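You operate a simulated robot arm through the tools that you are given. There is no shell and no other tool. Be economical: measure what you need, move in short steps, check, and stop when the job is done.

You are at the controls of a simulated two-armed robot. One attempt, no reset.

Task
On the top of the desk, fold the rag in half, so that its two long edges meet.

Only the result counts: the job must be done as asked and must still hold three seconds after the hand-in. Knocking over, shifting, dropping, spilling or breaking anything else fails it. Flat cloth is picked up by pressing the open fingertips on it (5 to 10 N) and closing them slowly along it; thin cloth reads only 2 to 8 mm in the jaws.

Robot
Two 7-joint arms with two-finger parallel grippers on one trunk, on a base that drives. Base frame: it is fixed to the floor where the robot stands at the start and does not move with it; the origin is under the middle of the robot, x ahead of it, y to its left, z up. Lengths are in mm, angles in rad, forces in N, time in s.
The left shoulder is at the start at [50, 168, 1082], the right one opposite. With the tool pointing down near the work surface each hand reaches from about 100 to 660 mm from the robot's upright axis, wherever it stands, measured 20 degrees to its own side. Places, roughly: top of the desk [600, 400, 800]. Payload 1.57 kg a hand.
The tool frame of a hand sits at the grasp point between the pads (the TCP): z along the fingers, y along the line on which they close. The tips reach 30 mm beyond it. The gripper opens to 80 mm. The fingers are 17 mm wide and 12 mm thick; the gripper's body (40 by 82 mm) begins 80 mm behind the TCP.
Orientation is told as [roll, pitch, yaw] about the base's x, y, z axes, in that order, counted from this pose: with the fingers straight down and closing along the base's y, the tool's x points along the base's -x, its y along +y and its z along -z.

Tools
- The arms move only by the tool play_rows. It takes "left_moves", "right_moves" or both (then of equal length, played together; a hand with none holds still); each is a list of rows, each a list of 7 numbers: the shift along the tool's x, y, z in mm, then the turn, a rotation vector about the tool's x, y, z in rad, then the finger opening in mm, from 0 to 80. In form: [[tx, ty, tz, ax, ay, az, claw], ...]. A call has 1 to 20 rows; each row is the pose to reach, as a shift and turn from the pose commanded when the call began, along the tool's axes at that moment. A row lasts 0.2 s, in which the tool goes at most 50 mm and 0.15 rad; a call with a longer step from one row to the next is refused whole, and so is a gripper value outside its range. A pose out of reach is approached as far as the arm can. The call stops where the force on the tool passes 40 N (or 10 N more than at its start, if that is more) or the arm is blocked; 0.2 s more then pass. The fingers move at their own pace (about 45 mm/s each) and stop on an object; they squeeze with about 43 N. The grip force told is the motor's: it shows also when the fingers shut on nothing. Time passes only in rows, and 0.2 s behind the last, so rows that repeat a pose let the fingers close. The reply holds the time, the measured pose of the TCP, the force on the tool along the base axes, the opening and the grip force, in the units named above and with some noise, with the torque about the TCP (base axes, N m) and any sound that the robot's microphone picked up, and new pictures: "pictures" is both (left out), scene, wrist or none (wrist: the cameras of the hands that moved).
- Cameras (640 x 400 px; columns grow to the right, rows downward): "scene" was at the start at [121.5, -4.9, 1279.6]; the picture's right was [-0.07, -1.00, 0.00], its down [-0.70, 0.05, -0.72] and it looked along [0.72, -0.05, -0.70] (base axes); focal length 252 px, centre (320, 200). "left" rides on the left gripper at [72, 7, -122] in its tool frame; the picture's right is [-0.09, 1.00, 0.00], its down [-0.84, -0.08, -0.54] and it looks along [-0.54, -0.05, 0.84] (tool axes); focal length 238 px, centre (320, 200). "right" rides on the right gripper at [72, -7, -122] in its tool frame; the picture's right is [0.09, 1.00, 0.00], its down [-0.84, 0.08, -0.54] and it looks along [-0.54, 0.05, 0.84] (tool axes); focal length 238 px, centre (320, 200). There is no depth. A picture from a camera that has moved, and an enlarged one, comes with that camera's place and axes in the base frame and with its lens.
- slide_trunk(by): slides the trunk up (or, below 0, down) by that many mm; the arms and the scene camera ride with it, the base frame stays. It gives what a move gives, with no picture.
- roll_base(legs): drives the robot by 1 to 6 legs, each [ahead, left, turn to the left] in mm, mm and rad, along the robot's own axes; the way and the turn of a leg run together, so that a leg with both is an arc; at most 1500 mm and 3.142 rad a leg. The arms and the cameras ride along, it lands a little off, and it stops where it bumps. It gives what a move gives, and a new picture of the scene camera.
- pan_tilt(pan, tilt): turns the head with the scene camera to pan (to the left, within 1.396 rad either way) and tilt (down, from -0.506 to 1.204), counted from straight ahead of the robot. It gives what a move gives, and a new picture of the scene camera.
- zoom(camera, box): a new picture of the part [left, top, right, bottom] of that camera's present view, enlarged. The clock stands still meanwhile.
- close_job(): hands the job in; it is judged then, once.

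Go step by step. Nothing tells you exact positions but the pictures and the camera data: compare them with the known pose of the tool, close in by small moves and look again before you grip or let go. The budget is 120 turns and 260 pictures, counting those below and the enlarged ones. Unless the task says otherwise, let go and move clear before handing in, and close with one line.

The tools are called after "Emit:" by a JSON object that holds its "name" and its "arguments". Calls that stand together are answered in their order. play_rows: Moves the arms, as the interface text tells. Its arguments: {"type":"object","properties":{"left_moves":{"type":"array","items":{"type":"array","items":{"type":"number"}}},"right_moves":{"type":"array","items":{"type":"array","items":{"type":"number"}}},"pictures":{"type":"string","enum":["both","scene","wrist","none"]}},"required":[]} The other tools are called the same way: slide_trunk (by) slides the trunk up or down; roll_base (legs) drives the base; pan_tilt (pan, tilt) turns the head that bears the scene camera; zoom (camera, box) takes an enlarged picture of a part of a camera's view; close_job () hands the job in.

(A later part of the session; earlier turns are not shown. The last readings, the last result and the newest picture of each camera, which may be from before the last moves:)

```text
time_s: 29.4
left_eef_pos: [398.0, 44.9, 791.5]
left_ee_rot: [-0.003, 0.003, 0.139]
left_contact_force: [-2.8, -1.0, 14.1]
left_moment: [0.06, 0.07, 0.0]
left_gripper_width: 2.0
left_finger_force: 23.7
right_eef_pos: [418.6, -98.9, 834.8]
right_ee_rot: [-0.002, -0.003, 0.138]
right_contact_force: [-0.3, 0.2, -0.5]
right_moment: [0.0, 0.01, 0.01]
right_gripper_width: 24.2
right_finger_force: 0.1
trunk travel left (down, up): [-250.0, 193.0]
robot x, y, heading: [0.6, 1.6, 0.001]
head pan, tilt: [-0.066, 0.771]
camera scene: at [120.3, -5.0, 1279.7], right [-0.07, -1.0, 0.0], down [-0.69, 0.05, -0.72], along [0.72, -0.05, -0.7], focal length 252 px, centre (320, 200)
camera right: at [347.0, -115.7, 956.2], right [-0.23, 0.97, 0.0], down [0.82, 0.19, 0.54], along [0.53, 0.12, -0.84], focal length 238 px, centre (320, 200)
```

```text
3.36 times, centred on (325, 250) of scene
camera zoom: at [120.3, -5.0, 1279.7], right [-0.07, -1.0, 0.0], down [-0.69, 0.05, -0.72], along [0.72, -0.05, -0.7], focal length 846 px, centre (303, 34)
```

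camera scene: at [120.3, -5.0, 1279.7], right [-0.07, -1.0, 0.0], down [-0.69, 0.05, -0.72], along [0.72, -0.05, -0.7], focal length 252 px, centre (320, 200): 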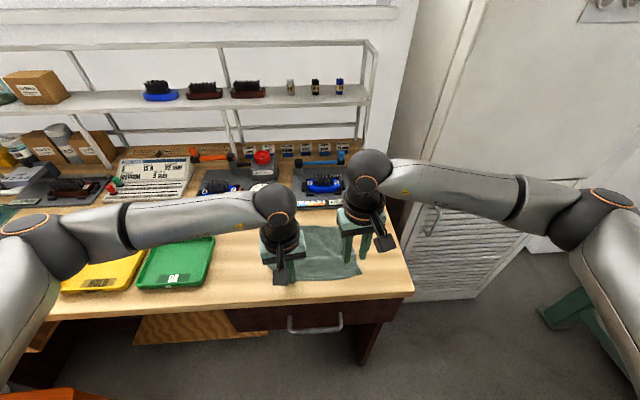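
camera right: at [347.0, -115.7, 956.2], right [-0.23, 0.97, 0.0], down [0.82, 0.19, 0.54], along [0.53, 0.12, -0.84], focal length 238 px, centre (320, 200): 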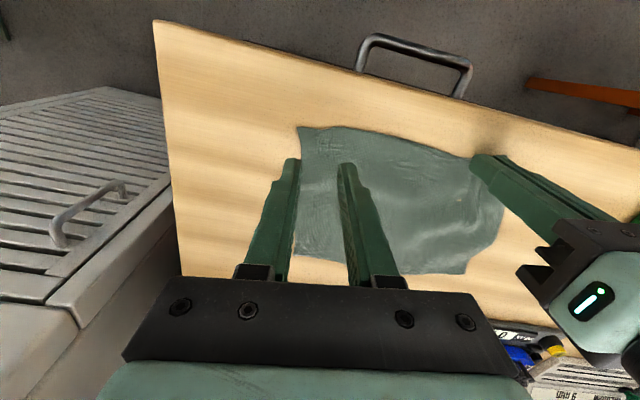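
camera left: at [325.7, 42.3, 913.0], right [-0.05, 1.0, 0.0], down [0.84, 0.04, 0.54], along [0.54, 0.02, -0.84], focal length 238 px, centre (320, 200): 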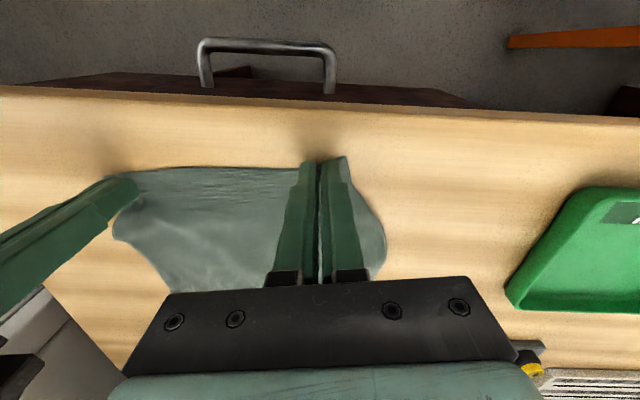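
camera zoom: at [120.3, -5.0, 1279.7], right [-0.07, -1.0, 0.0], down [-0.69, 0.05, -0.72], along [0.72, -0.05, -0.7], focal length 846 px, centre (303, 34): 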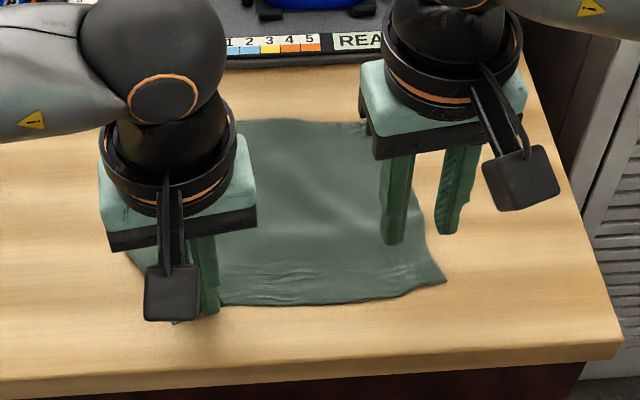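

Corner C is now at about (406,−122), with the edge near x 402 under this hand. I'll shift toward the edge and press again.

Emit:
{"name": "play_rows", "arguments": {"right_moves": [[8.3, 5.2, 10, 0, 0, 0, 24], [8.3, 5.2, 25, 0, 0, 0, 24], [8.3, 5.2, 36, 0, 0, 0, 24], [8.3, 5.2, 41, 0, 0, 0, 24], [8.3, 5.2, 43, 0, 0, 0, 24], [8.3, 5.2, 43.7, 0, 0, 0, 24], [8.3, 5.2, 43.7, 0, 0, 0, 24]], "pictures": "wrist"}}

```text
time_s: 31.0
left_eef_pos: [397.7, 44.4, 790.5]
left_ee_rot: [-0.007, 0.002, 0.14]
left_contact_force: [-2.7, 0.6, 16.2]
left_moment: [0.13, 0.01, 0.02]
left_gripper_width: 1.9
left_finger_force: 23.2
right_eef_pos: [410.2, -95.8, 792.7]
right_ee_rot: [-0.002, -0.003, 0.141]
right_contact_force: [-0.1, 0.2, 0.2]
right_moment: [-0.01, 0.01, -0.03]
right_gripper_width: 24.2
right_finger_force: 0.2
trunk travel left (down, up): [-250.0, 193.0]
robot x, y, heading: [3.3, 0.6, -0.0]
head pan, tilt: [-0.066, 0.771]
camera right: at [338.1, -111.7, 913.6], right [-0.23, 0.97, 0.0], down [0.82, 0.2, 0.54], along [0.53, 0.12, -0.84], focal length 238 px, centre (320, 200)
```

right: 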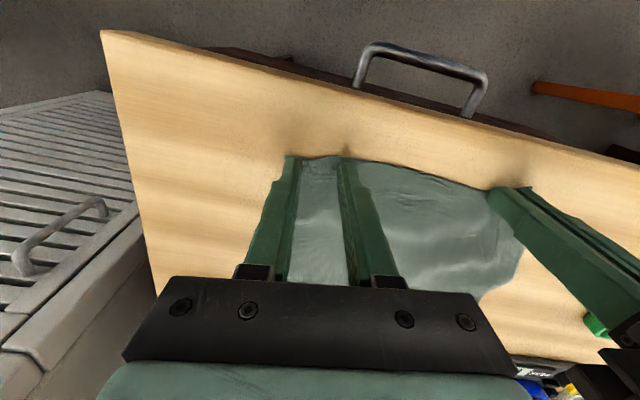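

Emit:
{"name": "play_rows", "arguments": {"right_moves": [[-3, 6, -2, 0, 0, 0, 24], [-3, 6, 0, 0, 0, 0, 24], [-3, 6, 1, 0, 0, 0, 24], [-3, 6, 1.8, 0, 0, 0, 24], [-3, 6, 1.8, 0, 0, 0, 24]], "pictures": "none"}}

```text
time_s: 32.2
left_eef_pos: [399.2, 44.5, 791.1]
left_ee_rot: [-0.006, 0.002, 0.138]
left_contact_force: [-0.3, -0.1, 11.8]
left_moment: [0.05, -0.01, -0.01]
left_gripper_width: 1.8
left_finger_force: 24.0
right_eef_pos: [411.2, -88.3, 790.8]
right_ee_rot: [-0.002, -0.008, 0.142]
right_contact_force: [-0.6, -1.3, 13.6]
right_moment: [0.03, 0.08, 0.0]
right_gripper_width: 23.9
right_finger_force: 0.1
trunk travel left (down, up): [-250.0, 193.0]
robot x, y, heading: [3.2, 1.2, 0.0]
head pan, tilt: [-0.066, 0.771]
```

Emit:
{"name": "play_rows", "arguments": {"right_moves": [[0, 0, -0.6, 0, 0, 0, 24], [0, 0, -0.6, 0, 0, 0, 22], [0, 0, -0.6, 0, 0, 0, 20], [0, 0, -0.6, 0, 0, 0, 18], [0, 0, -0.6, 0, 0, 0, 16], [0, 0, -0.6, 0, 0, 0, 14], [0, 0, -0.6, 0, 0, 0, 12], [0, 0, -0.6, 0, 0, 0, 10], [0, 0, -0.6, 0, 0, 0, 8], [0, 0, -0.6, 0, 0, 0, 6], [0, 0, -0.6, 0, 0, 0, 4], [0, 0, -0.6, 0, 0, 0, 2], [0, 0, -0.6, 0, 0, 0, 0], [0, 0, -0.6, 0, 0, 0, 0], [0, 0, -0.6, 0, 0, 0, 0]], "pictures": "wrist"}}

```text
time_s: 35.4
left_eef_pos: [397.4, 44.5, 791.3]
left_ee_rot: [-0.005, 0.003, 0.139]
left_contact_force: [1.1, -6.9, 8.5]
left_moment: [-0.13, -0.11, -0.02]
left_gripper_width: 2.1
left_finger_force: 23.5
right_eef_pos: [411.7, -87.5, 792.4]
right_ee_rot: [0.0, -0.002, 0.141]
right_contact_force: [-1.6, 11.2, 14.6]
right_moment: [0.28, 0.08, 0.03]
right_gripper_width: 2.3
right_finger_force: 23.3
trunk travel left (down, up): [-250.0, 193.0]
robot x, y, heading: [1.1, 0.6, -0.0]
head pan, tilt: [-0.066, 0.771]
camera right: at [339.6, -104.6, 912.3], right [-0.23, 0.97, 0.0], down [0.82, 0.19, 0.55], along [0.53, 0.13, -0.84], focal length 238 px, centre (320, 200)
```

right: 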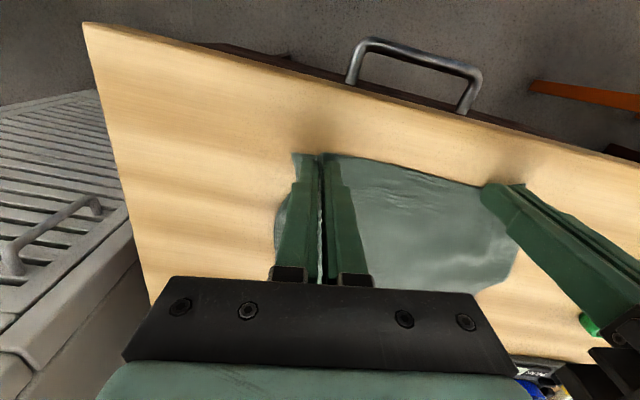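

Both hands now hold the edge itself. I'll lift 40 mm while moving slightly forward, and look.

Emit:
{"name": "play_rows", "arguments": {"left_moves": [[0, 0, -6, 0, 0, 0, 0], [-1, 0, -14, 0, 0, 0, 0], [-3, 0, -22, 0, 0, 0, 0], [-6, 0, -30, 0, 0, 0, 0], [-9, 0, -38, 0, 0, 0, 0]], "right_moves": [[0, 0, -6, 0, 0, 0, 0], [-1, 0, -14, 0, 0, 0, 0], [-3, 0, -22, 0, 0, 0, 0], [-6, 0, -30, 0, 0, 0, 0], [-9, 0, -38, 0, 0, 0, 0]], "pictures": "both"}}

Emit:
{"name": "zoom", "arguments": {"camera": "scene", "box": [230, 190, 420, 309]}}

```text
time_s: 36.6
left_eef_pos: [407.1, 46.1, 828.5]
left_ee_rot: [-0.004, 0.005, 0.139]
left_contact_force: [0.6, -11.0, -0.6]
left_moment: [-0.33, -0.04, 0.03]
left_gripper_width: 2.0
left_finger_force: 23.7
right_eef_pos: [420.1, -87.0, 829.0]
right_ee_rot: [-0.002, -0.002, 0.141]
right_contact_force: [-1.4, 10.5, -0.6]
right_moment: [0.31, 0.06, 0.04]
right_gripper_width: 2.1
right_finger_force: 23.6
trunk travel left (down, up): [-250.0, 193.0]
robot x, y, heading: [1.6, -6.0, 0.003]
head pan, tilt: [-0.066, 0.771]
camera scene: at [121.4, -4.8, 1279.6], right [-0.07, -1.0, 0.0], down [-0.7, 0.05, -0.72], along [0.72, -0.05, -0.7], focal length 252 px, centre (320, 200)
camera right: at [349.9, -103.5, 949.8], right [-0.23, 0.97, 0.0], down [0.82, 0.2, 0.54], along [0.53, 0.12, -0.84], focal length 238 px, centre (320, 200)
camera left: at [336.0, 44.3, 950.4], right [-0.05, 1.0, -0.01], down [0.84, 0.04, 0.54], along [0.54, 0.02, -0.84], focal length 238 px, centre (320, 200)
```

scene: 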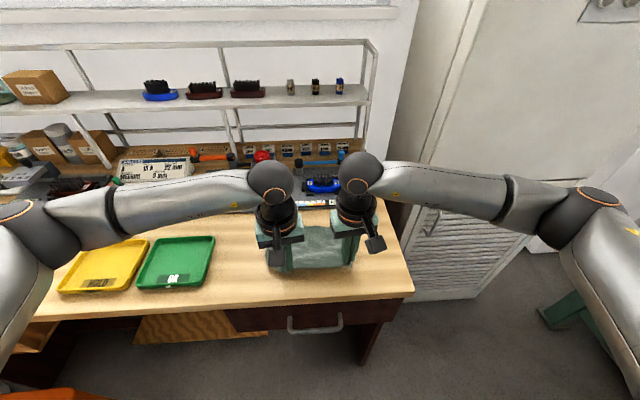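
right: 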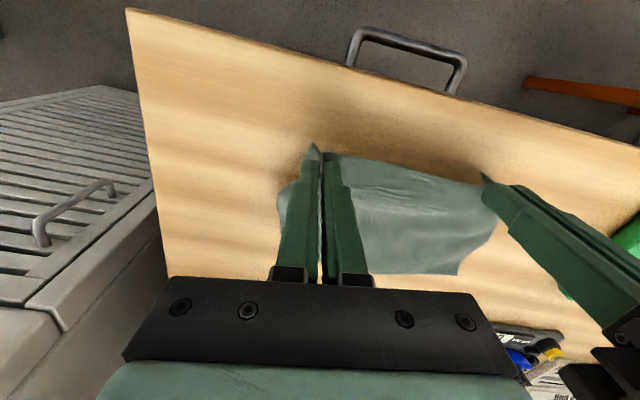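
left: 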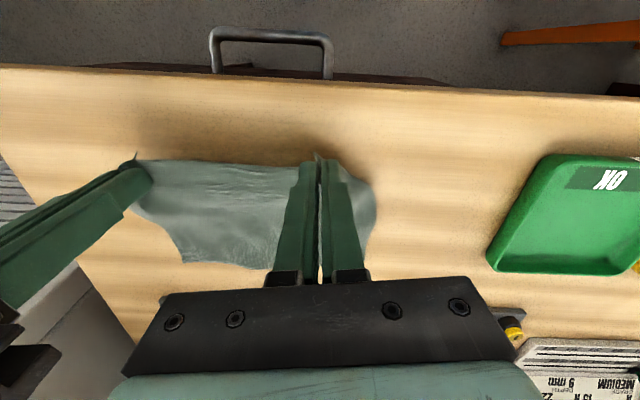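

```text
3.36 times, centred on (325, 250) of scene
camera zoom: at [121.4, -4.8, 1279.6], right [-0.07, -1.0, 0.0], down [-0.7, 0.05, -0.72], along [0.72, -0.05, -0.7], focal length 846 px, centre (303, 34)
```

zoom: 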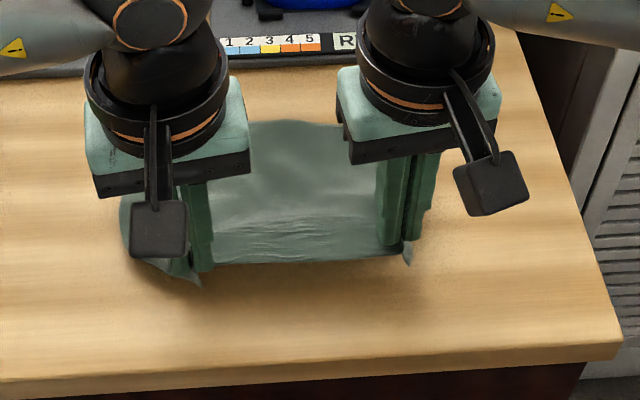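

The cloth is held taut between the hands at about 10 N, so I'll bring the hands 4 mm closer. Then I'll carry the edge up over the middle of the rag and look at the far edge.

Emit:
{"name": "play_rows", "arguments": {"left_moves": [[0, -2, 0, 0, 0, 0, 0], [-8, -2, -7, 0, 0, 0, 0], [-17, -1, -13, 0, 0, 0, 0], [-26, -1, -18, 0, 0, 0, 0], [-35, 0, -22, 0, 0, 0, 0], [-44, 0, -25, 0, 0, 0, 0], [-53, 1, -27, 0, 0, 0, 0], [-61, 1.5, -28, 0, 0, 0, 0]], "right_moves": [[0, 2, 0, 0, 0, 0, 0], [-8, 2, -7, 0, 0, 0, 0], [-17, 3, -13, 0, 0, 0, 0], [-26, 3, -18, 0, 0, 0, 0], [-35, 4, -22, 0, 0, 0, 0], [-44, 4, -25, 0, 0, 0, 0], [-53, 5, -27, 0, 0, 0, 0], [-61, 5.5, -28, 0, 0, 0, 0]], "pictures": "both"}}

Emit:
{"name": "zoom", "arguments": {"camera": "scene", "box": [230, 190, 420, 309]}}

```text
time_s: 38.4
left_eef_pos: [468.5, 57.1, 856.5]
left_ee_rot: [-0.003, 0.004, 0.138]
left_contact_force: [-0.1, -2.4, -0.1]
left_moment: [-0.06, -0.02, -0.01]
left_gripper_width: 2.2
left_finger_force: 23.5
right_eef_pos: [479.9, -73.7, 855.7]
right_ee_rot: [-0.001, -0.002, 0.14]
right_contact_force: [-0.6, 1.0, 0.2]
right_moment: [0.04, 0.06, 0.03]
right_gripper_width: 2.3
right_finger_force: 23.5
trunk travel left (down, up): [-250.0, 193.0]
robot x, y, heading: [-1.0, -1.8, -0.002]
head pan, tilt: [-0.066, 0.771]
camera scene: at [121.5, -4.8, 1279.6], right [-0.07, -1.0, 0.0], down [-0.7, 0.05, -0.72], along [0.72, -0.05, -0.7], focal length 252 px, centre (320, 200)
camera right: at [409.3, -89.3, 976.9], right [-0.23, 0.97, 0.0], down [0.82, 0.19, 0.54], along [0.53, 0.12, -0.84], focal length 238 px, centre (320, 200)
camera left: at [396.8, 54.5, 978.1], right [-0.05, 1.0, 0.0], down [0.84, 0.04, 0.54], along [0.54, 0.02, -0.84], focal length 238 px, centre (320, 200)
```

scene: 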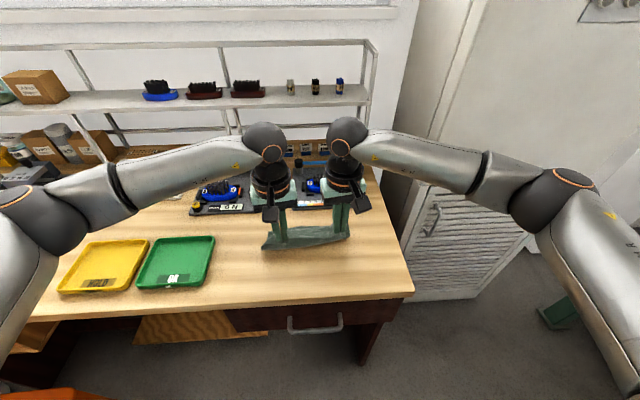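
right: 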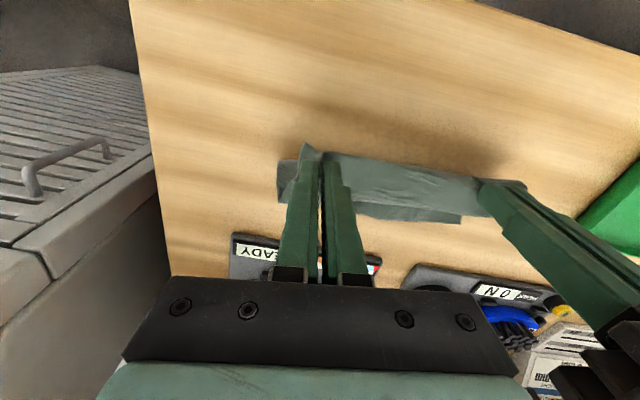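
left: 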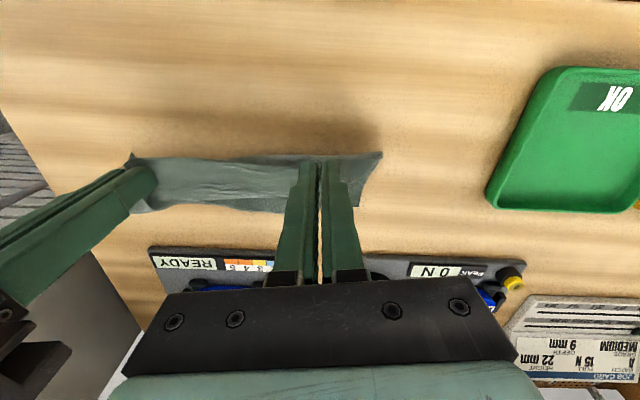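

```text
3.36 times, centred on (325, 250) of scene
camera zoom: at [121.5, -4.8, 1279.6], right [-0.07, -1.0, 0.0], down [-0.7, 0.05, -0.72], along [0.72, -0.05, -0.7], focal length 846 px, centre (303, 34)
```

zoom: 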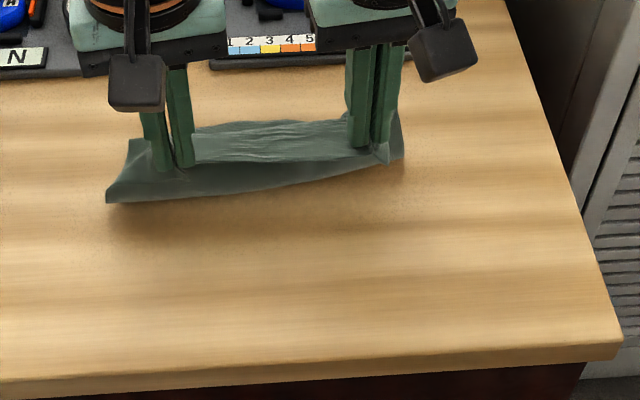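

The edge hangs over the middle and the far corner A is still at (536,104). I'll carry the edge down onto the far edge along the arc.

Emit:
{"name": "play_rows", "arguments": {"left_moves": [[-10, 0.5, 0, 0, 0, 0, 0], [-20, 1, 2, 0, 0, 0, 0], [-30, 2, 6, 0, 0, 0, 0], [-40, 2.5, 11, 0, 0, 0, 0], [-49, 3, 18, 0, 0, 0, 0], [-57, 3.5, 26, 0, 0, 0, 0], [-63, 4, 34, 0, 0, 0, 0], [-67, 4, 40, 0, 0, 0, 0], [-69, 4, 45, 0, 0, 0, 0]], "right_moves": [[-10, 0.5, 0, 0, 0, 0, 0], [-20, 1, 2, 0, 0, 0, 0], [-30, 2, 6, 0, 0, 0, 0], [-40, 2.5, 11, 0, 0, 0, 0], [-49, 3, 18, 0, 0, 0, 0], [-57, 3.5, 26, 0, 0, 0, 0], [-63, 4, 34, 0, 0, 0, 0], [-67, 4, 40, 0, 0, 0, 0], [-69, 4, 45, 0, 0, 0, 0]], "pictures": "both"}}

Emit:
{"name": "zoom", "arguments": {"camera": "scene", "box": [240, 170, 400, 270]}}

```text
time_s: 40.4
left_eef_pos: [537.0, 70.2, 810.5]
left_ee_rot: [-0.006, 0.005, 0.14]
left_contact_force: [0.7, -3.5, -0.6]
left_moment: [-0.06, 0.02, -0.01]
left_gripper_width: 2.5
left_finger_force: 23.8
right_eef_pos: [548.6, -59.4, 812.0]
right_ee_rot: [-0.002, -0.002, 0.14]
right_contact_force: [0.2, 2.7, 0.7]
right_moment: [0.0, 0.02, 0.01]
right_gripper_width: 2.3
right_finger_force: 23.7
trunk travel left (down, up): [-250.0, 193.0]
robot x, y, heading: [4.6, 0.2, 0.005]
head pan, tilt: [-0.066, 0.771]
camera scene: at [121.5, -4.8, 1279.6], right [-0.07, -1.0, 0.0], down [-0.7, 0.05, -0.72], along [0.72, -0.05, -0.7], focal length 252 px, centre (320, 200)
camera right: at [477.8, -76.3, 932.7], right [-0.23, 0.97, 0.0], down [0.82, 0.2, 0.54], along [0.53, 0.12, -0.84], focal length 238 px, centre (320, 200)
camera left: at [463.7, 67.8, 932.8], right [-0.05, 1.0, -0.01], down [0.84, 0.04, 0.54], along [0.54, 0.02, -0.84], focal length 238 px, centre (320, 200)
```

scene: 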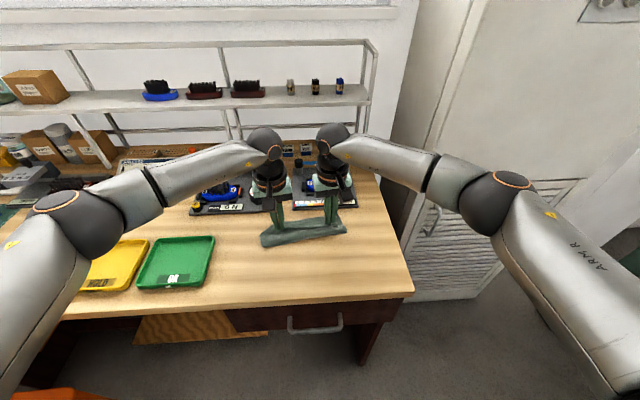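
right: 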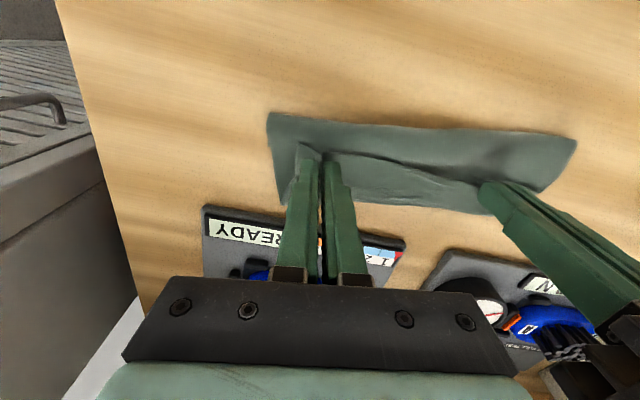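
left: 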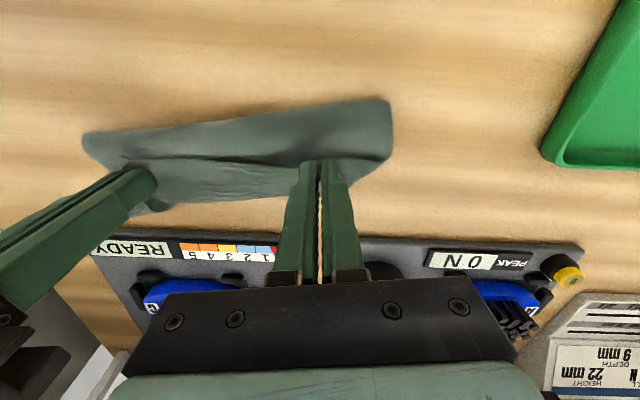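

```text
4.00 times, centred on (320, 220) of scene
camera zoom: at [121.5, -4.8, 1279.6], right [-0.07, -1.0, 0.0], down [-0.7, 0.05, -0.72], along [0.72, -0.05, -0.7], focal length 1006 px, centre (320, 120)
```

zoom: 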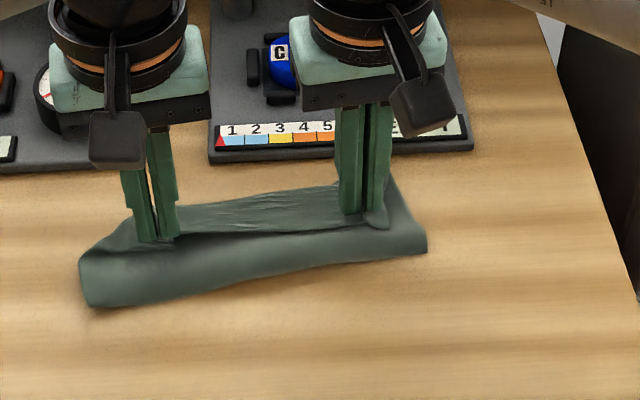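

The flap lies over. I'll zoom in on the wrist views to compare the two edges before setting it down.

Emit:
{"name": "zoom", "arguments": {"camera": "right", "box": [250, 90, 600, 309]}}

Emit:
{"name": "zoom", "arguments": {"camera": "left", "box": [60, 80, 410, 299]}}

```text
1.83 times, centred on (425, 200) of right
camera zoom: at [477.8, -76.3, 932.7], right [-0.23, 0.97, 0.0], down [0.82, 0.2, 0.54], along [0.53, 0.12, -0.84], focal length 435 px, centre (128, 201)
```

zoom: 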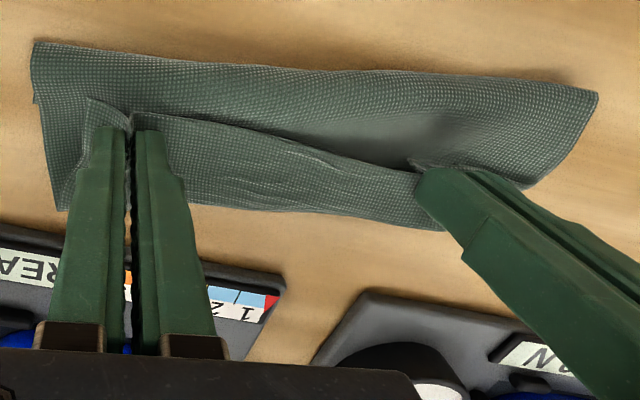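

```text
1.83 times, centred on (235, 190) of left
camera zoom: at [463.7, 67.8, 932.8], right [-0.05, 1.0, -0.01], down [0.84, 0.04, 0.54], along [0.54, 0.02, -0.84], focal length 435 px, centre (475, 219)
```

zoom: 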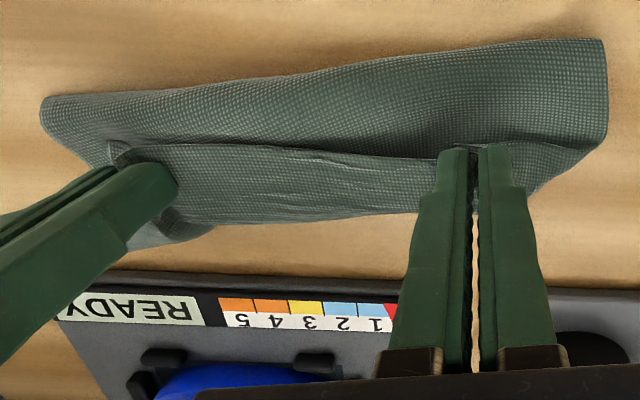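

The bottom layer slid forward a little. The far edge now runs A(566,99)–B(596,−80), and the flap edge is still about 40–50 mm short of it with slack in the bend. I'll lift slightly, move farther forward and check.

Emit:
{"name": "play_rows", "arguments": {"left_moves": [[0, 0, -8, 0, 0, 0, 0], [-8, 0, -10, 0, 0, 0, 0], [-16, 0, -10, 0, 0, 0, 0], [-24, 0, -8, 0, 0, 0, 0], [-30, 0, -5, 0, 0, 0, 0]], "right_moves": [[0, 0, -8, 0, 0, 0, 0], [-8, 0, -10, 0, 0, 0, 0], [-17, 0, -10, 0, 0, 0, 0], [-26, 0, -8, 0, 0, 0, 0], [-35, 0, -5, 0, 0, 0, 0]], "pictures": "none"}}

Emit:
{"name": "zoom", "arguments": {"camera": "scene", "box": [240, 170, 400, 270]}}

Emit:
{"name": "zoom", "arguments": {"camera": "right", "box": [250, 90, 600, 309]}}

Emit:
{"name": "zoom", "arguments": {"camera": "left", "box": [60, 80, 410, 299]}}

```text
time_s: 41.6
left_eef_pos: [566.8, 73.8, 816.5]
left_ee_rot: [-0.003, 0.003, 0.139]
left_contact_force: [0.2, -3.0, 0.1]
left_moment: [-0.06, 0.02, 0.01]
left_gripper_width: 1.9
left_finger_force: 23.2
right_eef_pos: [583.9, -54.6, 817.1]
right_ee_rot: [-0.001, -0.002, 0.142]
right_contact_force: [-0.6, 2.6, -0.1]
right_moment: [0.07, 0.01, -0.01]
right_gripper_width: 2.3
right_finger_force: 24.2
trunk travel left (down, up): [-250.0, 193.0]
robot x, y, heading: [1.7, -0.8, 0.003]
head pan, tilt: [-0.066, 0.771]
```

```text
4.00 times, centred on (320, 220) of scene
camera zoom: at [121.5, -4.7, 1279.6], right [-0.07, -1.0, 0.0], down [-0.7, 0.05, -0.72], along [0.72, -0.05, -0.7], focal length 1006 px, centre (320, 120)
```

zoom: 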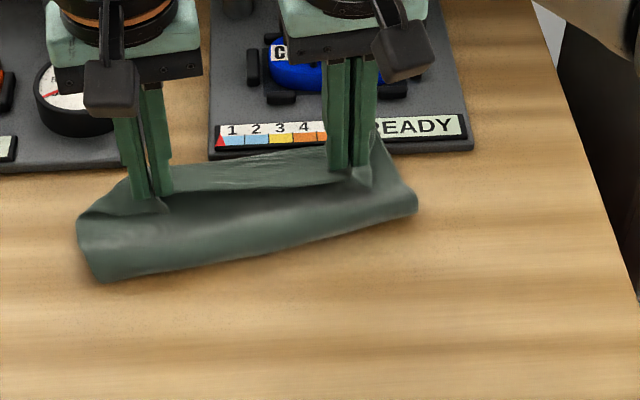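

```text
1.83 times, centred on (425, 200) of right
camera zoom: at [512.3, -70.7, 937.9], right [-0.23, 0.97, 0.0], down [0.82, 0.2, 0.54], along [0.53, 0.12, -0.84], focal length 435 px, centre (128, 201)
```

zoom: 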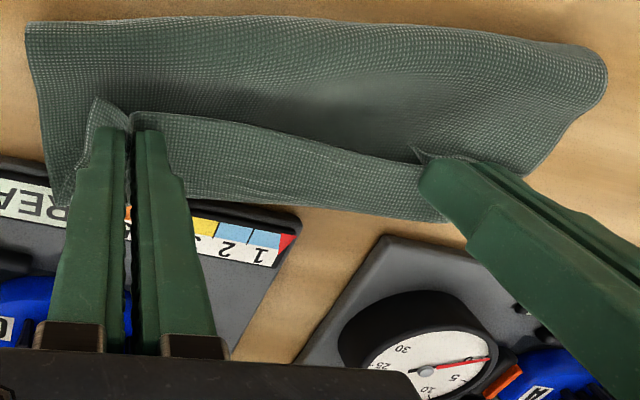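

```text
1.83 times, centred on (235, 190) of left
camera zoom: at [494.5, 72.5, 937.7], right [-0.05, 1.0, 0.0], down [0.84, 0.04, 0.54], along [0.54, 0.02, -0.84], focal length 435 px, centre (475, 219)
```

zoom: 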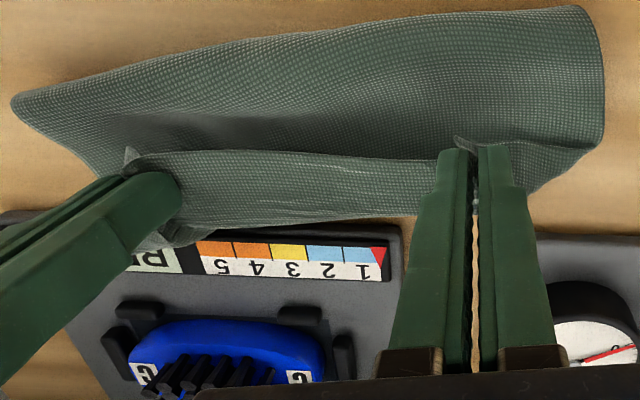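

The strip between the hands is at fingertip height. The sheet still leaves the jaws pointing forward, so the edge isn't really folded over. I'll lay the rag back out and redo it, tilting the hands during the fold so the edge turns over.

Emit:
{"name": "play_rows", "arguments": {"left_moves": [[10, 0, -20, 0, 0, 0, 0], [25, 0, -38, 0, 0, 0, 0], [45, 0, -48, 0, 0, 0, 0], [65, 0, -50, 0, 0, 0, 0], [85, 0, -46, 0, 0, 0, 0], [105, 0, -36, 0, 0, 0, 0], [125, 0, -24, 0, 0, 0, 0], [145, 0, -10, 0, 0, 0, 0], [160, 0, 5, 0, 0, 0, 0], [171, 0, 17, 0, 0, 0, 0]], "right_moves": [[10, 0, -20, 0, 0, 0, 0], [25, 0, -38, 0, 0, 0, 0], [45, 0, -48, 0, 0, 0, 0], [65, 0, -50, 0, 0, 0, 0], [85, 0, -46, 0, 0, 0, 0], [105, 0, -36, 0, 0, 0, 0], [125, 0, -24, 0, 0, 0, 0], [145, 0, -10, 0, 0, 0, 0], [160, 0, 5, 0, 0, 0, 0], [171, 0, 17, 0, 0, 0, 0]], "pictures": "both"}}

Emit:
{"name": "zoom", "arguments": {"camera": "scene", "box": [230, 180, 422, 300]}}

```text
time_s: 43.8
left_eef_pos: [395.6, 50.0, 799.7]
left_ee_rot: [-0.003, 0.003, 0.141]
left_contact_force: [0.4, -1.8, -0.1]
left_moment: [-0.06, -0.01, 0.0]
left_gripper_width: 2.2
left_finger_force: 23.6
right_eef_pos: [414.0, -77.2, 798.8]
right_ee_rot: [-0.002, -0.004, 0.142]
right_contact_force: [-0.4, 1.7, 1.2]
right_moment: [0.03, 0.03, 0.01]
right_gripper_width: 2.4
right_finger_force: 24.2
trunk travel left (down, up): [-250.0, 193.0]
robot x, y, heading: [2.7, 0.9, 0.003]
head pan, tilt: [-0.066, 0.771]
camera scene: at [121.5, -4.9, 1279.6], right [-0.07, -1.0, 0.0], down [-0.7, 0.05, -0.72], along [0.72, -0.05, -0.7], focal length 252 px, centre (320, 200)
camera right: at [342.5, -94.6, 920.2], right [-0.23, 0.97, 0.0], down [0.82, 0.19, 0.54], along [0.53, 0.12, -0.84], focal length 238 px, centre (320, 200)
camera left: at [323.9, 48.1, 920.8], right [-0.05, 1.0, 0.0], down [0.84, 0.04, 0.54], along [0.54, 0.02, -0.84], focal length 238 px, centre (320, 200)
```

scene: 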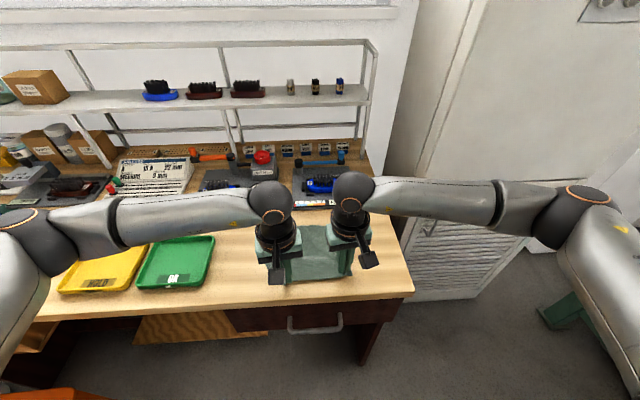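
right: 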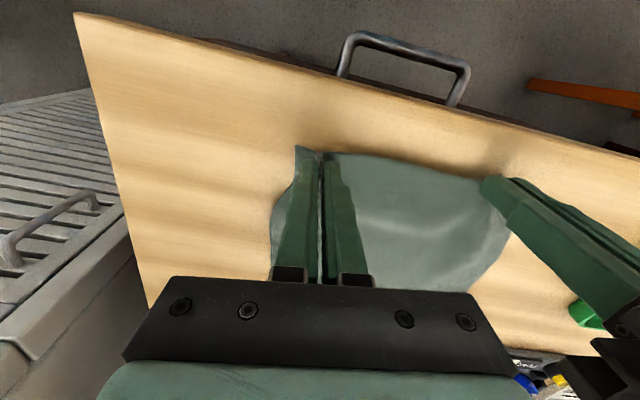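
left: 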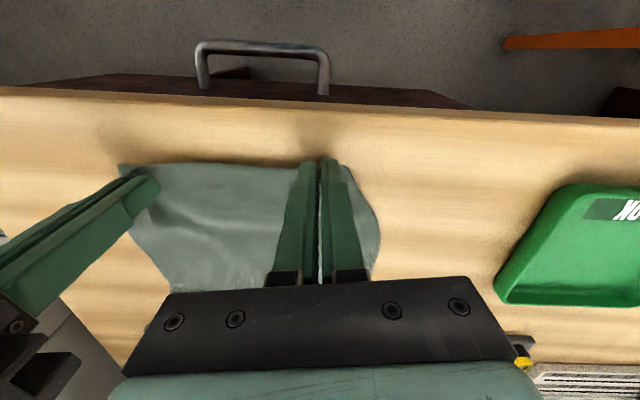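

```text
3.33 times, centred on (326, 240) of scene
camera zoom: at [121.5, -4.9, 1279.6], right [-0.07, -1.0, 0.0], down [-0.7, 0.05, -0.72], along [0.72, -0.05, -0.7], focal length 839 px, centre (300, 67)
```

zoom: 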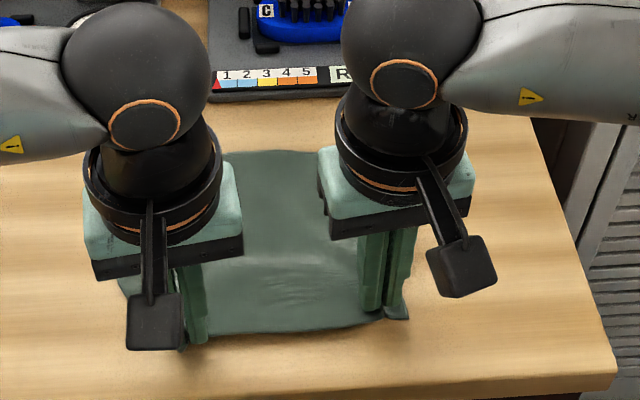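

The rag is laid out flat again. I'll set the edge down, spread the fingers to release it, and rise to inspect.

Emit:
{"name": "play_rows", "arguments": {"left_moves": [[0, 0, 4, 0, 0, 0, 0], [0, 0, 7.5, 0, 0, 0, 0], [0, 0, 7.5, 0, 0, 0, 6], [0, 1, 7.5, 0, 0, 0, 12], [0, 2, 7.5, 0, 0, 0, 18], [0, 3, 7.5, 0, 0, 0, 24], [0, 4, 7.5, 0, 0, 0, 28], [0, 4, 7.5, 0, 0, 0, 28], [0, 4, 0, 0, 0, 0, 28], [0, 10, -30, 0, 0, 0, 28], [0, 30, -70, 0, 0, 0, 28], [0, 55, -90, 0, 0, 0, 28], [0, 80, -100, 0, 0, 0, 28]], "right_moves": [[0, 0, 4, 0, 0, 0, 0], [0, 0, 7.5, 0, 0, 0, 0], [0, 0, 7.5, 0, 0, 0, 6], [0, -1, 7.5, 0, 0, 0, 12], [0, -2, 7.5, 0, 0, 0, 18], [0, -3, 7.5, 0, 0, 0, 24], [0, -4, 7.5, 0, 0, 0, 28], [0, -4, 7.5, 0, 0, 0, 28], [0, -4, 0, 0, 0, 0, 28], [0, -10, -30, 0, 0, 0, 28], [0, -30, -70, 0, 0, 0, 28], [0, -55, -90, 0, 0, 0, 28], [0, -80, -100, 0, 0, 0, 28]], "pictures": "wrist"}}

Emit:
{"name": "zoom", "arguments": {"camera": "scene", "box": [230, 180, 422, 300]}}

```text
time_s: 46.6
left_eef_pos: [386.2, 129.2, 899.1]
left_ee_rot: [-0.005, 0.007, 0.139]
left_contact_force: [1.2, 0.3, -0.4]
left_moment: [0.02, -0.02, -0.03]
left_gripper_width: 28.1
left_finger_force: 0.1
right_eef_pos: [425.4, -157.2, 900.0]
right_ee_rot: [-0.002, -0.001, 0.142]
right_contact_force: [-0.1, -0.3, -0.3]
right_moment: [-0.01, -0.02, 0.0]
right_gripper_width: 27.9
right_finger_force: 0.0
trunk travel left (down, up): [-250.0, 193.0]
robot x, y, heading: [-2.6, -0.1, -0.003]
head pan, tilt: [-0.066, 0.771]
camera right: at [354.2, -173.0, 1020.9], right [-0.23, 0.97, 0.0], down [0.82, 0.2, 0.54], along [0.53, 0.12, -0.84], focal length 238 px, centre (320, 200)
camera left: at [314.2, 127.3, 1021.5], right [-0.05, 1.0, 0.0], down [0.84, 0.04, 0.54], along [0.54, 0.02, -0.84], focal length 238 px, centre (320, 200)
```

right: 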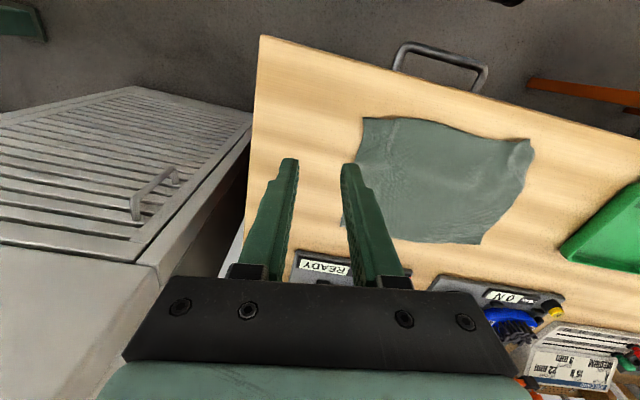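
left: 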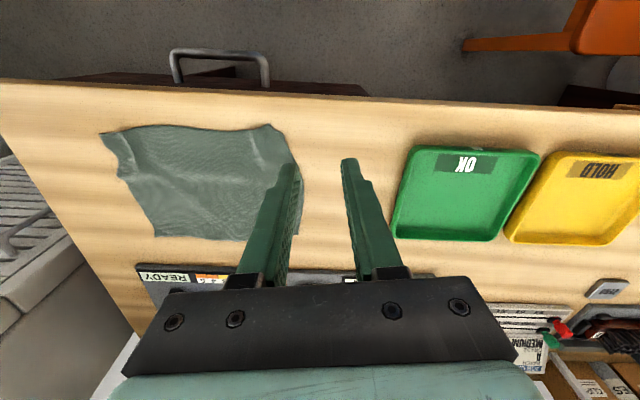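

```text
3.33 times, centred on (326, 240) of scene
camera zoom: at [121.3, -4.8, 1279.6], right [-0.07, -1.0, 0.0], down [-0.7, 0.05, -0.72], along [0.72, -0.05, -0.7], focal length 839 px, centre (300, 67)
```

zoom: 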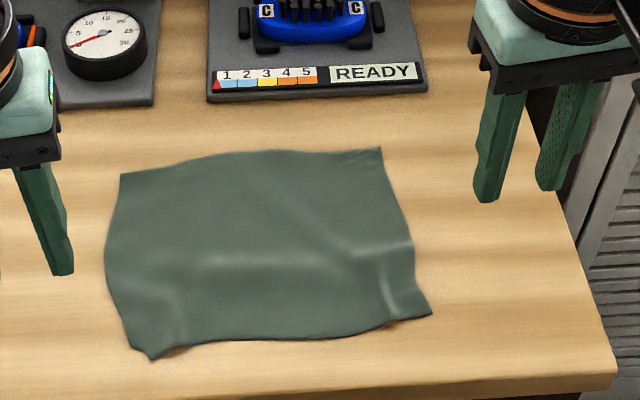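

The rag is flat again, with corners D(387,75), C(406,−114), B(555,−100) and A(542,106). This time I'll grip edge CD with the fingers tilted 45° forward, so the tilt can be unwound during the fold and roll the edge over.

Emit:
{"name": "play_rows", "arguments": {"left_moves": [[3, -13, 0, 0.004, -0.131, 0.01, 26], [6, -27, 0, 0.008, -0.262, 0.02, 26], [9, -41, 5, 0.012, -0.393, 0.03, 26], [12, -55, 15, 0.015, -0.524, 0.04, 26], [15, -69, 25, 0.018, -0.655, 0.046, 26], [17.6, -81.8, 38, 0.0216, -0.784, 0.052, 26], [17.6, -81.8, 49, 0.0216, -0.784, 0.052, 26]], "right_moves": [[3, 12, 0, 0.004, -0.131, 0.01, 26], [6, 24, 0, 0.008, -0.262, 0.02, 26], [10, 36, 5, 0.012, -0.393, 0.03, 26], [14, 48, 15, 0.015, -0.524, 0.04, 26], [18, 61, 25, 0.018, -0.655, 0.046, 26], [21.3, 74, 38, 0.0216, -0.784, 0.052, 26], [21.3, 74, 50, 0.0216, -0.784, 0.052, 26]], "pictures": "both"}}

Emit:
{"name": "zoom", "arguments": {"camera": "scene", "box": [230, 180, 422, 300]}}

```text
time_s: 48.2
left_eef_pos: [381.1, 44.9, 850.4]
left_ee_rot: [-0.007, -0.781, 0.091]
left_contact_force: [-0.4, 0.5, 0.1]
left_moment: [-0.01, -0.02, -0.01]
left_gripper_width: 26.0
left_finger_force: 0.0
right_eef_pos: [394.2, -86.5, 848.6]
right_ee_rot: [-0.002, -0.787, 0.087]
right_contact_force: [0.0, 0.0, -0.6]
right_moment: [-0.03, -0.02, 0.0]
right_gripper_width: 25.7
right_finger_force: 0.1
trunk travel left (down, up): [-250.0, 193.0]
robot x, y, heading: [-0.5, 1.7, -0.001]
head pan, tilt: [-0.066, 0.771]
camera scene: at [121.5, -4.9, 1279.6], right [-0.07, -1.0, 0.0], down [-0.7, 0.05, -0.72], along [0.72, -0.05, -0.7], focal length 252 px, centre (320, 200)
camera right: at [256.6, -104.6, 883.6], right [-0.15, 0.99, -0.07], down [0.2, 0.1, 0.98], along [0.97, 0.13, -0.21], focal length 238 px, centre (320, 200)
camera left: at [243.2, 41.6, 885.3], right [-0.02, 1.0, 0.06], down [0.22, -0.05, 0.97], along [0.98, 0.03, -0.22], focal length 238 px, centre (320, 200)
```

scene: 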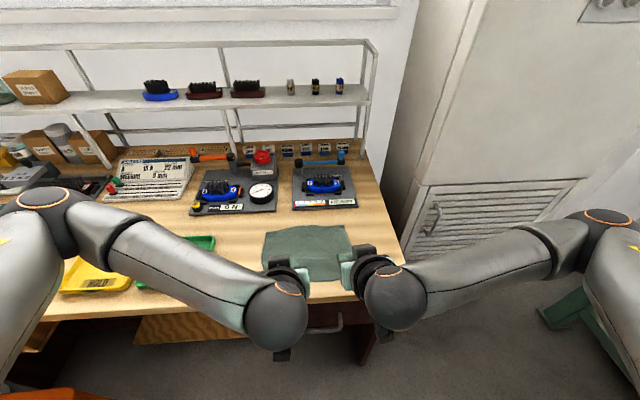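
right: 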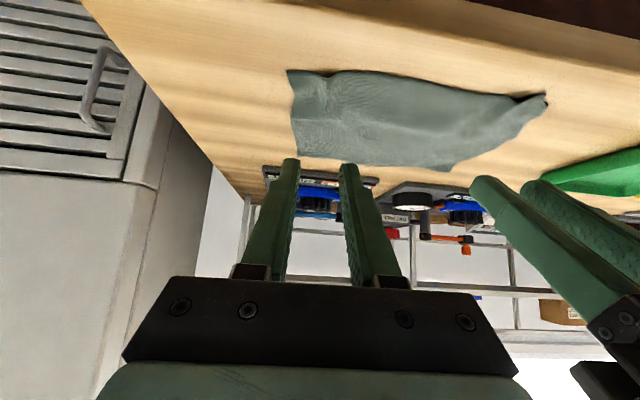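
left: 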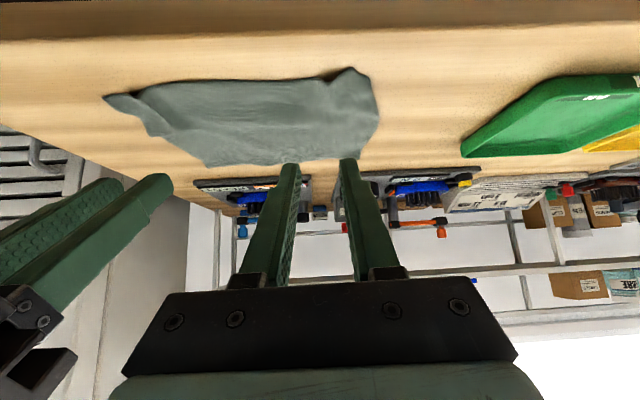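

```text
3.33 times, centred on (326, 240) of scene
camera zoom: at [121.5, -4.9, 1279.6], right [-0.07, -1.0, 0.0], down [-0.7, 0.05, -0.72], along [0.72, -0.05, -0.7], focal length 839 px, centre (300, 67)
```

zoom: 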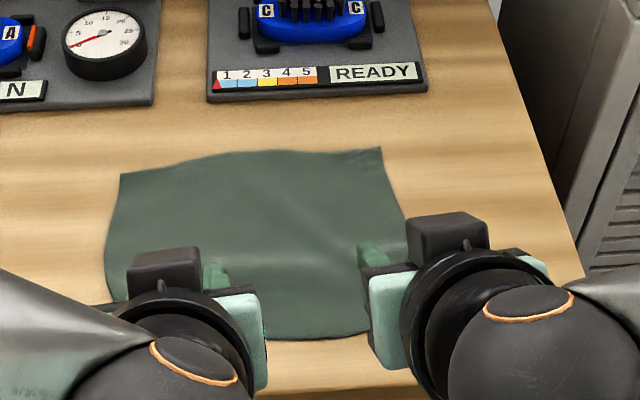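

The tilt works and everything is clear. Lowering along the vertical to just above the cloth.

Emit:
{"name": "play_rows", "arguments": {"left_moves": [[10, 0, 10, 0, 0, 0, 26], [20, 0, 20, 0, 0, 0, 26], [30, 0, 30, 0, 0, 0, 26], [36, 0, 36, 0, 0, 0, 26], [39, 0, 39, 0, 0, 0, 26], [40, 0, 40, 0, 0, 0, 26]], "right_moves": [[10, 0, 10, 0, 0, 0, 26], [20, 0, 20, 0, 0, 0, 26], [30, 0, 30, 0, 0, 0, 26], [36, 0, 36, 0, 0, 0, 26], [38, 0, 38, 0, 0, 0, 26], [39, 0, 39, 0, 0, 0, 26]], "pictures": "wrist"}}

Emit:
{"name": "zoom", "arguments": {"camera": "left", "box": [200, 100, 440, 250]}}

Emit:
{"name": "zoom", "arguments": {"camera": "right", "box": [200, 100, 440, 250]}}

```text
time_s: 49.6
left_eef_pos: [378.1, 45.3, 793.5]
left_ee_rot: [-0.007, -0.781, 0.09]
left_contact_force: [0.5, -0.2, 0.5]
left_moment: [0.01, -0.02, 0.01]
left_gripper_width: 25.8
left_finger_force: 0.0
right_eef_pos: [393.4, -89.4, 794.3]
right_ee_rot: [-0.003, -0.788, 0.088]
right_contact_force: [0.5, 1.2, 0.8]
right_moment: [0.02, 0.01, -0.01]
right_gripper_width: 26.0
right_finger_force: 0.0
trunk travel left (down, up): [-250.0, 193.0]
robot x, y, heading: [-1.1, 1.5, -0.001]
head pan, tilt: [-0.066, 0.771]
camera right: at [256.9, -106.6, 829.1], right [-0.15, 0.99, -0.07], down [0.2, 0.1, 0.98], along [0.97, 0.13, -0.21], focal length 238 px, centre (320, 200)
camera left: at [241.5, 40.9, 829.2], right [-0.02, 1.0, 0.06], down [0.22, -0.05, 0.97], along [0.98, 0.03, -0.22], focal length 238 px, centre (320, 200)
```

right: 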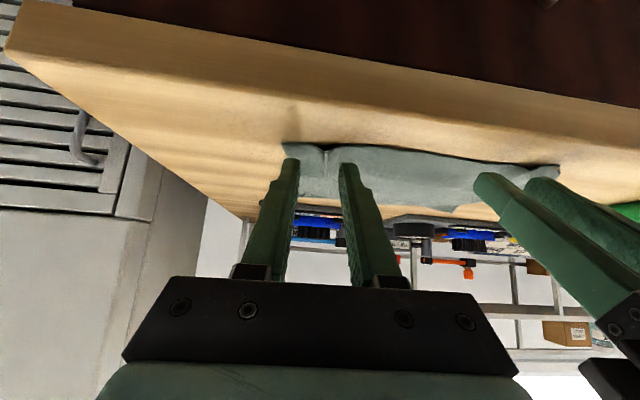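
left: 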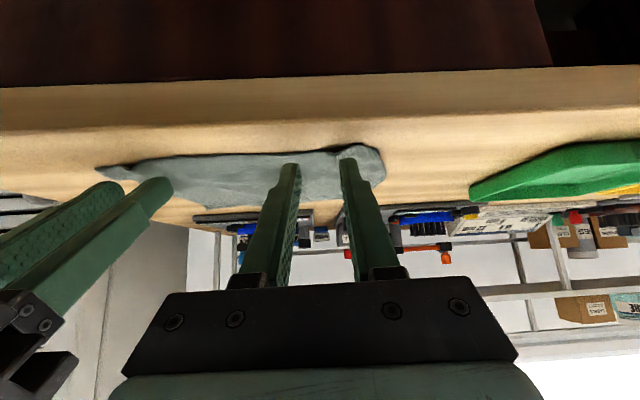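

```text
2.67 times, centred on (320, 175) of left
camera zoom: at [241.5, 40.9, 829.2], right [-0.02, 1.0, 0.06], down [0.22, -0.05, 0.97], along [0.98, 0.03, -0.22], focal length 636 px, centre (320, 267)
```

zoom: 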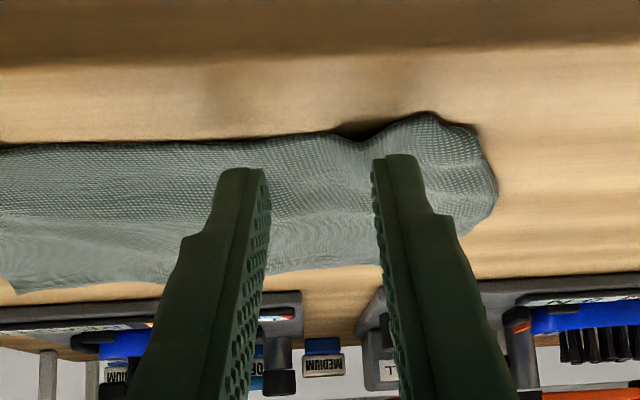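

```text
2.67 times, centred on (320, 175) of right
camera zoom: at [256.9, -106.6, 829.1], right [-0.15, 0.99, -0.07], down [0.2, 0.1, 0.98], along [0.97, 0.13, -0.21], focal length 636 px, centre (320, 267)
```

zoom: 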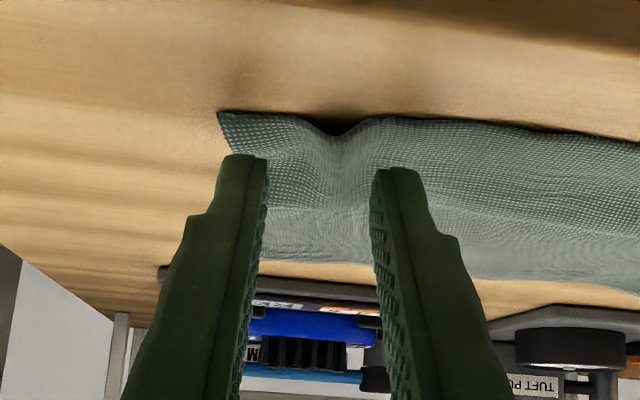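

The left tips sit about 5 mm inside the edge and the right about 10 mm. I'll nudge the right hand toward the edge and press both down.

Emit:
{"name": "play_rows", "arguments": {"left_moves": [[0, 0, 0, 0, 0, 0, 26], [0.7, 0, 0.7, 0, 0, 0, 26], [1.4, 0, 1.4, 0, 0, 0, 26], [1.4, 0, 1.4, 0, 0, 0, 26]], "right_moves": [[2.8, 4, -2.8, 0, 0, 0, 26], [3.5, 4, -2.1, 0, 0, 0, 26], [4.6, 4, -1, 0, 0, 0, 26], [4.6, 4, -1, 0, 0, 0, 26]], "pictures": "none"}}

```text
time_s: 50.6
left_eef_pos: [379.6, 44.7, 791.0]
left_ee_rot: [-0.003, -0.781, 0.089]
left_contact_force: [-0.8, -0.3, 0.5]
left_moment: [-0.01, -0.03, -0.02]
left_gripper_width: 25.9
left_finger_force: 0.0
right_eef_pos: [389.2, -84.5, 792.3]
right_ee_rot: [-0.002, -0.785, 0.087]
right_contact_force: [-0.2, -0.2, 0.0]
right_moment: [-0.01, 0.03, -0.04]
right_gripper_width: 26.1
right_finger_force: 0.0
trunk travel left (down, up): [-250.0, 193.0]
robot x, y, heading: [-0.3, -0.6, -0.002]
head pan, tilt: [-0.066, 0.771]
```

Emit:
{"name": "play_rows", "arguments": {"left_moves": [[0.7, 0, 0.7, 0, 0, 0, 26], [1.2, 0, 1.2, 0, 0, 0, 26], [1.2, 0, 1.2, 0, 0, 0, 26]], "right_moves": [[0.7, 0, 0.7, 0, 0, 0, 26], [1.4, 0, 1.4, 0, 0, 0, 26], [1.4, 0, 1.4, 0, 0, 0, 26]], "pictures": "none"}}

```text
time_s: 51.4
left_eef_pos: [379.0, 44.4, 790.7]
left_ee_rot: [-0.008, -0.781, 0.091]
left_contact_force: [-0.4, -0.5, -0.2]
left_moment: [0.01, 0.01, 0.04]
left_gripper_width: 26.1
left_finger_force: 0.1
right_eef_pos: [389.5, -83.6, 791.4]
right_ee_rot: [-0.001, -0.787, 0.088]
right_contact_force: [-1.0, 0.3, -0.1]
right_moment: [-0.01, 0.0, 0.0]
right_gripper_width: 26.4
right_finger_force: 0.0
trunk travel left (down, up): [-250.0, 193.0]
robot x, y, heading: [1.2, -1.1, -0.004]
head pan, tilt: [-0.066, 0.771]
```

Emit:
{"name": "play_rows", "arguments": {"left_moves": [[0.7, 0, 0.7, 0, 0, 0, 26], [1.2, 0, 1.2, 0, 0, 0, 26], [1.2, 0, 1.2, 0, 0, 0, 26]], "right_moves": [[0.7, 0, 0.7, 0, 0, 0, 26], [1.2, 0, 1.2, 0, 0, 0, 26], [1.2, 0, 1.2, 0, 0, 0, 26]], "pictures": "none"}}

```text
time_s: 52.2
left_eef_pos: [379.2, 44.3, 789.7]
left_ee_rot: [-0.007, -0.781, 0.09]
left_contact_force: [0.1, 0.6, -0.5]
left_moment: [0.03, 0.03, 0.0]
left_gripper_width: 25.7
left_finger_force: 0.1
right_eef_pos: [389.8, -85.2, 788.5]
right_ee_rot: [-0.003, -0.787, 0.086]
right_contact_force: [-0.2, 0.3, 1.2]
right_moment: [0.03, 0.01, 0.0]
right_gripper_width: 26.4
right_finger_force: 0.1
trunk travel left (down, up): [-250.0, 193.0]
robot x, y, heading: [-2.3, 3.0, -0.003]
head pan, tilt: [-0.066, 0.771]
```

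Emit:
{"name": "play_rows", "arguments": {"left_moves": [[0.5, 0, 0.5, 0, 0, 0, 26], [1.0, 0, 1.0, 0, 0, 0, 26], [1.0, 0, 1.0, 0, 0, 0, 26]], "right_moves": [[0.4, 0, 0.4, 0, 0, 0, 26], [0.8, 0, 0.8, 0, 0, 0, 26], [0.8, 0, 0.8, 0, 0, 0, 26]], "pictures": "none"}}

```text
time_s: 53.0
left_eef_pos: [377.4, 44.7, 789.4]
left_ee_rot: [-0.008, -0.782, 0.091]
left_contact_force: [0.3, -0.8, 1.4]
left_moment: [0.04, -0.02, -0.03]
left_gripper_width: 25.6
left_finger_force: 0.0
right_eef_pos: [390.4, -84.3, 789.3]
right_ee_rot: [-0.001, -0.791, 0.089]
right_contact_force: [-2.2, -1.4, 12.8]
right_moment: [0.09, -0.17, 0.02]
right_gripper_width: 25.9
right_finger_force: 0.1
trunk travel left (down, up): [-250.0, 193.0]
robot x, y, heading: [0.4, 2.0, -0.001]
head pan, tilt: [-0.066, 0.771]
```

Emit:
{"name": "play_rows", "arguments": {"left_moves": [[0.4, 0, 0.4, 0, 0, 0, 26], [0.8, 0, 0.8, 0, 0, 0, 26], [0.8, 0, 0.8, 0, 0, 0, 26]], "right_moves": [[-0.1, 0, -0.1, 0, 0, 0, 26], [-0.2, 0, -0.2, 0, 0, 0, 26], [-0.2, 0, -0.2, 0, 0, 0, 26]], "pictures": "none"}}

```text
time_s: 53.8
left_eef_pos: [379.7, 44.5, 788.6]
left_ee_rot: [-0.006, -0.785, 0.091]
left_contact_force: [-0.4, -0.2, 14.0]
left_moment: [0.23, -0.22, 0.02]
left_gripper_width: 26.2
left_finger_force: 0.8
right_eef_pos: [389.3, -84.2, 787.7]
right_ee_rot: [-0.002, -0.792, 0.087]
right_contact_force: [2.0, -0.1, 10.9]
right_moment: [0.1, -0.19, -0.01]
right_gripper_width: 25.9
right_finger_force: 0.1
trunk travel left (down, up): [-250.0, 193.0]
robot x, y, heading: [-0.8, -1.0, -0.005]
head pan, tilt: [-0.066, 0.771]
```

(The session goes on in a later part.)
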